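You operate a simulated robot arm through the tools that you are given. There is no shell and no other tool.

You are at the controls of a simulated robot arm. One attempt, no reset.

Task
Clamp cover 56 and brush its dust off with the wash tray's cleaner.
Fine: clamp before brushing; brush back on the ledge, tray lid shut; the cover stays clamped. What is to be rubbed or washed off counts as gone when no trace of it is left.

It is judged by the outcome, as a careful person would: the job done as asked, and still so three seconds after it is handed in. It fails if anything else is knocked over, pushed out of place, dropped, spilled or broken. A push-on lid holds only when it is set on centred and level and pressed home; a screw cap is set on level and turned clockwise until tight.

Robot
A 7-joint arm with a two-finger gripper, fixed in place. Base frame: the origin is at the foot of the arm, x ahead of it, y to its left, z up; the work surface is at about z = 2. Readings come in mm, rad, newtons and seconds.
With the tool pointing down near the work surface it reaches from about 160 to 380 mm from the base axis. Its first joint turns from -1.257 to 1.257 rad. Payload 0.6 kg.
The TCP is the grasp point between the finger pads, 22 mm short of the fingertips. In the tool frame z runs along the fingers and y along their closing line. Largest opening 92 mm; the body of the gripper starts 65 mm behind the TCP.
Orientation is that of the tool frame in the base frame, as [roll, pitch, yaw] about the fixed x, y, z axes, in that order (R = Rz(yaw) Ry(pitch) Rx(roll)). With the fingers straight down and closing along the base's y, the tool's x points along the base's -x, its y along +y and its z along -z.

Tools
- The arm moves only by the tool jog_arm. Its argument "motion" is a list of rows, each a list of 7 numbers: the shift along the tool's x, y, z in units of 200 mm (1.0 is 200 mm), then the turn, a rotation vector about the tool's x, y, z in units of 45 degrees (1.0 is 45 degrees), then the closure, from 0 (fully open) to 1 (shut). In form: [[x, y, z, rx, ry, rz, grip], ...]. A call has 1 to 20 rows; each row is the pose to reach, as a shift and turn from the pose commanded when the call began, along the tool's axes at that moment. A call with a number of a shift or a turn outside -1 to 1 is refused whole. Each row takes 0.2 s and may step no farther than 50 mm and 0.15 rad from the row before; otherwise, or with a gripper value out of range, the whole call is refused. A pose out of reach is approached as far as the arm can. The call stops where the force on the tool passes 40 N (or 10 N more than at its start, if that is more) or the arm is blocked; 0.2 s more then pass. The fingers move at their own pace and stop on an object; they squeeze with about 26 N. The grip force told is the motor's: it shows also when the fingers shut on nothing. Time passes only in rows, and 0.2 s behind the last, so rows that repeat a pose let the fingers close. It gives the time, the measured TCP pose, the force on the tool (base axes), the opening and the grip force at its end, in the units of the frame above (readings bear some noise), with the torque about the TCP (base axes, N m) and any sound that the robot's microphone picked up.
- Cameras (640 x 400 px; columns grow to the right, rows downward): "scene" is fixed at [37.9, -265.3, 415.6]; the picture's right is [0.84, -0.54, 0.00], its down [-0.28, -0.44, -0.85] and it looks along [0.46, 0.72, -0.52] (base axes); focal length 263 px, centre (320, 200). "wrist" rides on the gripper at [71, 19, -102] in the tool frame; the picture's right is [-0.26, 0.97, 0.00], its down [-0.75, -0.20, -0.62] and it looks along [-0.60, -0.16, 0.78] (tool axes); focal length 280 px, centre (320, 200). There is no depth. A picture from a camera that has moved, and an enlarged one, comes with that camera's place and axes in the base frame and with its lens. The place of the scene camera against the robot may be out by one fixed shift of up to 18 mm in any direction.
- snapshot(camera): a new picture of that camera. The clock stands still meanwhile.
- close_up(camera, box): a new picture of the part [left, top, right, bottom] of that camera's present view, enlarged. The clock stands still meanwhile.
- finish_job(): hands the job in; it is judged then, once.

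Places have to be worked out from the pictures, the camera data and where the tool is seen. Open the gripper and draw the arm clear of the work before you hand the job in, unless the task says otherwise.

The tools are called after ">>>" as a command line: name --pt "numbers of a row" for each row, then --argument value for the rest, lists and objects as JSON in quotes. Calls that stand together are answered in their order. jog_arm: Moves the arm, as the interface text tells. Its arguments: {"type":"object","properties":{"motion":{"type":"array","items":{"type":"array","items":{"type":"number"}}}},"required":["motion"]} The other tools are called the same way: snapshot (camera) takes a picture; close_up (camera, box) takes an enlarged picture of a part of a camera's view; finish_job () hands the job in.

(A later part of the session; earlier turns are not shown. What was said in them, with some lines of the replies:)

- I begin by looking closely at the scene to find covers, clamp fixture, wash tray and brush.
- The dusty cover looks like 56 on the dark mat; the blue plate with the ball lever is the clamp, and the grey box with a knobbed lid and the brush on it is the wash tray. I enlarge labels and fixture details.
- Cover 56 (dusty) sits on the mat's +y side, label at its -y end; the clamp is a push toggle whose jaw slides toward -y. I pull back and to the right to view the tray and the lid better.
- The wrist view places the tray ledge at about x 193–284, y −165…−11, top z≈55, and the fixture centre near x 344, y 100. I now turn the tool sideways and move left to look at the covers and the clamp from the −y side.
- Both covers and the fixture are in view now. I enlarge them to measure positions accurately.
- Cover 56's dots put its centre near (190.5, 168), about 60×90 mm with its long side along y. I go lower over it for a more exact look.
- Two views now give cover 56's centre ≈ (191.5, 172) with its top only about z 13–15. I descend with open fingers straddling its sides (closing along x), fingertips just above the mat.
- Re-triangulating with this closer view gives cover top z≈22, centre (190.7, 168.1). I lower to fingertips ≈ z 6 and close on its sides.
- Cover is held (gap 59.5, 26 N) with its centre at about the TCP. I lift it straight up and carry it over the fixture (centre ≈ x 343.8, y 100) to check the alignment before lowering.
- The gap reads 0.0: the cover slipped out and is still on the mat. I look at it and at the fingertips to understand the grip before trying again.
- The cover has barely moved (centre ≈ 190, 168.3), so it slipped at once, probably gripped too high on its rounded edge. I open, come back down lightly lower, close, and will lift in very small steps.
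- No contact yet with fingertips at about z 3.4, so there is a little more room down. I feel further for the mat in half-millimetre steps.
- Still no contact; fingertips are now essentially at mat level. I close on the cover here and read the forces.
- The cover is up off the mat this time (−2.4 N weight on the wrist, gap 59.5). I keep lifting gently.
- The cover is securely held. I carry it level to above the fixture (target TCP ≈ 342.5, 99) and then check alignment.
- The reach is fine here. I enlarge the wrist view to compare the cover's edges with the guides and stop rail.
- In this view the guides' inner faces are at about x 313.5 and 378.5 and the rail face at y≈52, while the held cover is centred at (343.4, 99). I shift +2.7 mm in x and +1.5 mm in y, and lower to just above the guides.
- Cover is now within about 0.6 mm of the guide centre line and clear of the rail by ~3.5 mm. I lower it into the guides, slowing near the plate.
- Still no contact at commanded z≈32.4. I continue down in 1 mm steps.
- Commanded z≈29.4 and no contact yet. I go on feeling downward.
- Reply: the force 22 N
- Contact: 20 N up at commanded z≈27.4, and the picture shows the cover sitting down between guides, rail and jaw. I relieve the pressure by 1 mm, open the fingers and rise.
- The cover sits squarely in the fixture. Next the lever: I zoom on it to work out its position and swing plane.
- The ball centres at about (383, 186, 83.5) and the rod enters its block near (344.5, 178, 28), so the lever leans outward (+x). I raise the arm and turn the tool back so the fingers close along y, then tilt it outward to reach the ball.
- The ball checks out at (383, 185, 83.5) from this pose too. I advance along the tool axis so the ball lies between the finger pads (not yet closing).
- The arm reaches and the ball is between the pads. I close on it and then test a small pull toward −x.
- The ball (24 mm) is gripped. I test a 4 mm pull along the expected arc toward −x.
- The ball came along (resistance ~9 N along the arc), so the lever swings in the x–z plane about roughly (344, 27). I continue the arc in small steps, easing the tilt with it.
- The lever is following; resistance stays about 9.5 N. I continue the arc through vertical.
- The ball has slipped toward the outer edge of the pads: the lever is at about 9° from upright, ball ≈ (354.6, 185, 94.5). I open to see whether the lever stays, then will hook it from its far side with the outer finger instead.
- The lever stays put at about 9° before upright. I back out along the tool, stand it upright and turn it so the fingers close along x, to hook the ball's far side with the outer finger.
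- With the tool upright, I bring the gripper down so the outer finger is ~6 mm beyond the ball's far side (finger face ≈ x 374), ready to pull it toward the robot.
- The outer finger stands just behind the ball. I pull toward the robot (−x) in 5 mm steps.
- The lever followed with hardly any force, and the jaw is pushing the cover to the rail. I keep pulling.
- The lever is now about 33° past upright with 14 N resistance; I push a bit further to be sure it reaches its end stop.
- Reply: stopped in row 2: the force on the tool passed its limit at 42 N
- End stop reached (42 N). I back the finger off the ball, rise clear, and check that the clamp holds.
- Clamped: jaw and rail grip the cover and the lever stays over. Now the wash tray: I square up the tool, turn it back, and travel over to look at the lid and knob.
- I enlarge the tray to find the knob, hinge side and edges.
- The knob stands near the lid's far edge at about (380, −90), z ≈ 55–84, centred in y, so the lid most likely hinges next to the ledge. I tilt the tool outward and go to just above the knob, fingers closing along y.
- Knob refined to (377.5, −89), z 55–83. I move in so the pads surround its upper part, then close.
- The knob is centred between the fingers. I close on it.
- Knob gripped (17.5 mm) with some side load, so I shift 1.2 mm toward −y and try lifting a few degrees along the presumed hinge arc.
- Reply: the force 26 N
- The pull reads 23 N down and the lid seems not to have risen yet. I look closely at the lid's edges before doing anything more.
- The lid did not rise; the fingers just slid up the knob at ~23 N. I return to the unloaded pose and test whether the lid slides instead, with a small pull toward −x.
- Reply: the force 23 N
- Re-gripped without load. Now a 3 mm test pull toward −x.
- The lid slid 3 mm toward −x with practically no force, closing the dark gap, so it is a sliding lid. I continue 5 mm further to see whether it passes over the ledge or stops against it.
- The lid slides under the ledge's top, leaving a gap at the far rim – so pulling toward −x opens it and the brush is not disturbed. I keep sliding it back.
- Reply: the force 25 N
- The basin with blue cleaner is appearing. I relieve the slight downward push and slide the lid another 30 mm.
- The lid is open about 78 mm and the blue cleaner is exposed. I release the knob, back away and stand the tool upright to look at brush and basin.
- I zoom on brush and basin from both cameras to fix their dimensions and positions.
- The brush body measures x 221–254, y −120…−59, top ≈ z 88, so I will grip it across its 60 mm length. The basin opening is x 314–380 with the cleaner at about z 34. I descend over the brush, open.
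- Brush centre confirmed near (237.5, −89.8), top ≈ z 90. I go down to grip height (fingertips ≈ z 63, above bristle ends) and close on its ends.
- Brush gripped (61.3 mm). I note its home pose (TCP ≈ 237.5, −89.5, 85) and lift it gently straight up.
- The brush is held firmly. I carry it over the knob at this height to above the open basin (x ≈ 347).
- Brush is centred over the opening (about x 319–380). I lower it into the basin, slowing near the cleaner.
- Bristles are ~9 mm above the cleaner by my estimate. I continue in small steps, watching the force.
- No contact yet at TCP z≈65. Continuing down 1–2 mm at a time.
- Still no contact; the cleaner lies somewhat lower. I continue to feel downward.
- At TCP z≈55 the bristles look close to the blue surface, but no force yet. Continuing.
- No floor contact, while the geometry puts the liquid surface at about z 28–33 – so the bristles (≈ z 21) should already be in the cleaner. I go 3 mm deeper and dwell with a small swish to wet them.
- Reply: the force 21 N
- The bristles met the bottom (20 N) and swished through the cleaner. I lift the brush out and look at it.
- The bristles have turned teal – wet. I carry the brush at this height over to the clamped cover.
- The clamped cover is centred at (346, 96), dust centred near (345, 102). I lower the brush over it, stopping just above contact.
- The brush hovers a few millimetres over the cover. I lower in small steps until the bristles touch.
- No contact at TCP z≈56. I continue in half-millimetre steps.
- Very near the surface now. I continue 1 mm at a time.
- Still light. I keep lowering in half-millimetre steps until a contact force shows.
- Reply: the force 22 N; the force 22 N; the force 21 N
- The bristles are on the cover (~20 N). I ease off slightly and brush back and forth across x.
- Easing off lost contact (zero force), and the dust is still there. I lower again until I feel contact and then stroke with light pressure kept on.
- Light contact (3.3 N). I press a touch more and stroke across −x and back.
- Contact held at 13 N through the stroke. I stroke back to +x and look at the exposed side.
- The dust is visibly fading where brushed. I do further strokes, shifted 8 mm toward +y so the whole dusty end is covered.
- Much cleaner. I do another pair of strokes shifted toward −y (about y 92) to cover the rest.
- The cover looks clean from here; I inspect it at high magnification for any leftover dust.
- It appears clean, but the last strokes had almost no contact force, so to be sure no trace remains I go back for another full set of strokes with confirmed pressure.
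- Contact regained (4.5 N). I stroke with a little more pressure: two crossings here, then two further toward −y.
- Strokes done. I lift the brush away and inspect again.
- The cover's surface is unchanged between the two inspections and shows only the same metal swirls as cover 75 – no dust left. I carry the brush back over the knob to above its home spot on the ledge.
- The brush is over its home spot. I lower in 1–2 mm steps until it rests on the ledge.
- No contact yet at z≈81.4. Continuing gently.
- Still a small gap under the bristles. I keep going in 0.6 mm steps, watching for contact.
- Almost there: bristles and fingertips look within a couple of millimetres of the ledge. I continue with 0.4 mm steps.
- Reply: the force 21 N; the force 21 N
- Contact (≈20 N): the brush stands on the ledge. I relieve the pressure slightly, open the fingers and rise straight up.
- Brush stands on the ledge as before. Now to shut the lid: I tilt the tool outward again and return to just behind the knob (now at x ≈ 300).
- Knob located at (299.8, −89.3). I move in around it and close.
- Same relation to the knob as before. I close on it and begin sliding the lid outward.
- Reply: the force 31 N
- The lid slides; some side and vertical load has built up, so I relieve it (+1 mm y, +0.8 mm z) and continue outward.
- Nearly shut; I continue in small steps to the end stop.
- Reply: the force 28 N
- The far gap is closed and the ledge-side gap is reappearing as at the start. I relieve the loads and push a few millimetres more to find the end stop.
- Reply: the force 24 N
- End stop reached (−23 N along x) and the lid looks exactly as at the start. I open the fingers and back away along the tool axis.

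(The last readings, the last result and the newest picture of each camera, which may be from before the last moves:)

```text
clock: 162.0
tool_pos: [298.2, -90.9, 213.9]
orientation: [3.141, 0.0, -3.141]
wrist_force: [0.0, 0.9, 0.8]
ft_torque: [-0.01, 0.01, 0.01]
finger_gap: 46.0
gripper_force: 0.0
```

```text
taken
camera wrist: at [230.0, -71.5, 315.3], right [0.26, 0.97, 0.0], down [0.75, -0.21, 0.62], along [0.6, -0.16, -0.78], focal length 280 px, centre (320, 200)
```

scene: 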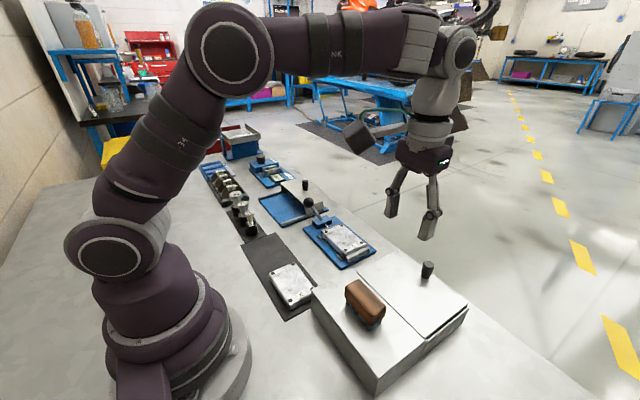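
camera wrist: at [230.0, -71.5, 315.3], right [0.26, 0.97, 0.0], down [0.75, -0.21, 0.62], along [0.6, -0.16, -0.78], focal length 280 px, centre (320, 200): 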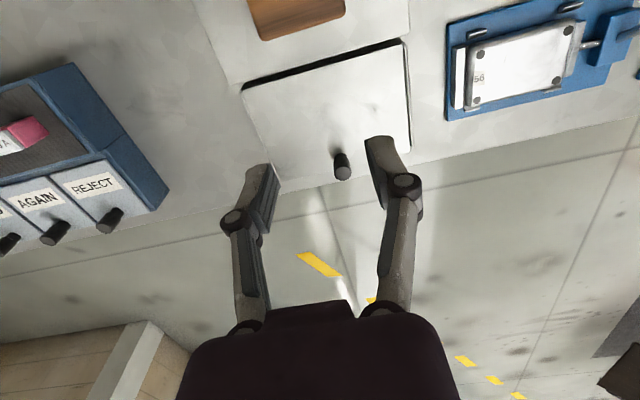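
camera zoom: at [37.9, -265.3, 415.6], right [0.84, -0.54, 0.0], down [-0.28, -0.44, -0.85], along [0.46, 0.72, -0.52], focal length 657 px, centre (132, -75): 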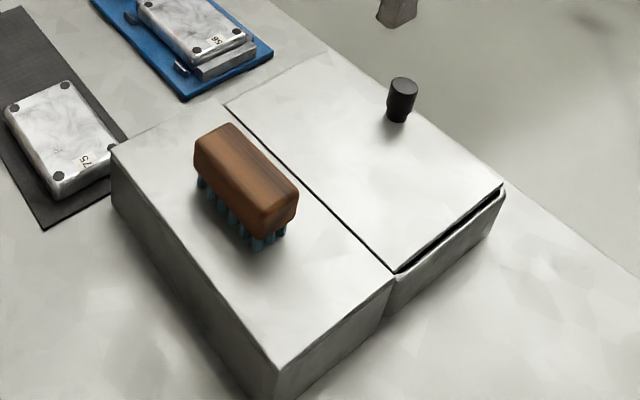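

Lid shut, brush on its ledge. I move the arm back and over for a last close inspection of the clamped cover.

>>> jog_arm --pt "0.05 0.13 -0.03 0 0 0 0.3" --pt "0.1 0.26 -0.06 0 0 0 0.2" --pt "0.15 0.39 -0.09 0 0 0 0" --pt "0.2 0.52 -0.12 0 0 0 0" --pt "0.25 0.65 -0.15 0 0 0 0" --pt "0.29 0.75 -0.18 0 0 0 0" --pt "0.29 0.75 -0.18 0 0 0 0"

>>> snapshot --camera "wrist"

>>> close_up --camera "wrist" --box '[250, 40, 470, 180]'

>>> close_up --camera "scene" --box '[300, 190, 390, 280]'

```text
clock: 163.6
tool_pos: [242.6, 58.3, 250.6]
orientation: [3.14, 0.0, 3.14]
wrist_force: [-0.4, 0.1, 0.6]
ft_torque: [0.02, 0.0, 0.01]
finger_gap: 92.0
gripper_force: 0.2
```

```text
taken
camera wrist: at [171.7, 77.9, 352.4], right [0.26, 0.97, 0.0], down [0.75, -0.21, 0.62], along [0.6, -0.16, -0.78], focal length 280 px, centre (320, 200)
```

wrist: 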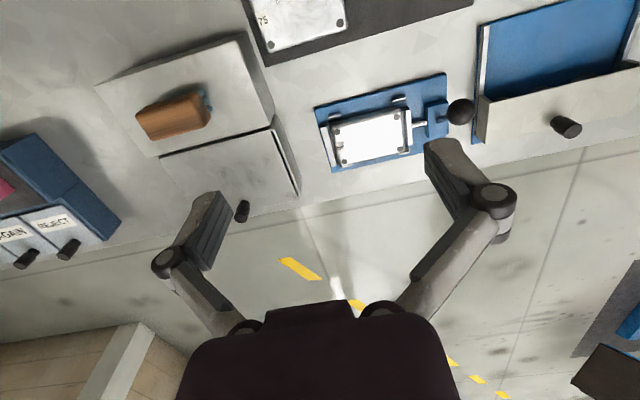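

```text
2.86 times, centred on (360, 110) of wrist
camera zoom: at [171.7, 77.9, 352.4], right [0.26, 0.97, 0.0], down [0.75, -0.21, 0.62], along [0.6, -0.16, -0.78], focal length 801 px, centre (206, 457)
```

zoom: 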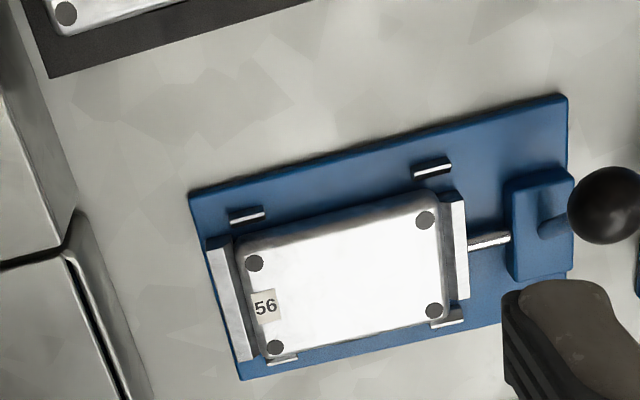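

```text
4.44 times, centred on (345, 235) of scene
camera zoom: at [37.9, -265.3, 415.6], right [0.84, -0.54, 0.0], down [-0.28, -0.44, -0.85], along [0.46, 0.72, -0.52], focal length 1168 px, centre (209, 44)
```

zoom: 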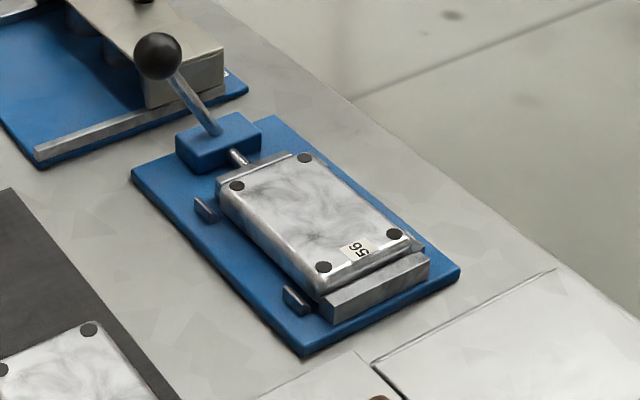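

Cover 56 sits clamped with the lever over and no dust visible from either camera. The brush is on the ledge, the lid is shut, nothing else has moved, and the open gripper is clear of the work, so I hand in the job.

>>> finish_job

```text
The job is handed in.
```

The job is handed in: cover 56 is clamped and brushed clean with the tray's cleaner. The brush is back on its ledge and the tray lid is shut.

- **Clamp:** I clamped the cover before brushing. The lever went to its end stop, and the cover was still held between jaw and rail at the last look.
- **Dust:** I wetted the brush in the cleaner and stroked it over the cover's dusty area, then gave it a second round. Neither camera shows any dust left, though glare washed out the wrist view of the top. The scene view shows only metal swirls like those on cover 75.
- **Tray lid:** It slides rather than lifts. My first attempt to lift it by the knob did not move it. I later slid it shut until it stopped at its end, and it looks as it did at the start.
- **Slip along the way:** The first grip on the cover slipped before it left the mat. It was not dropped, and a slower, lower grip held.

Nothing else on the bench appears to have moved. The gripper is open and the arm is clear of the work.
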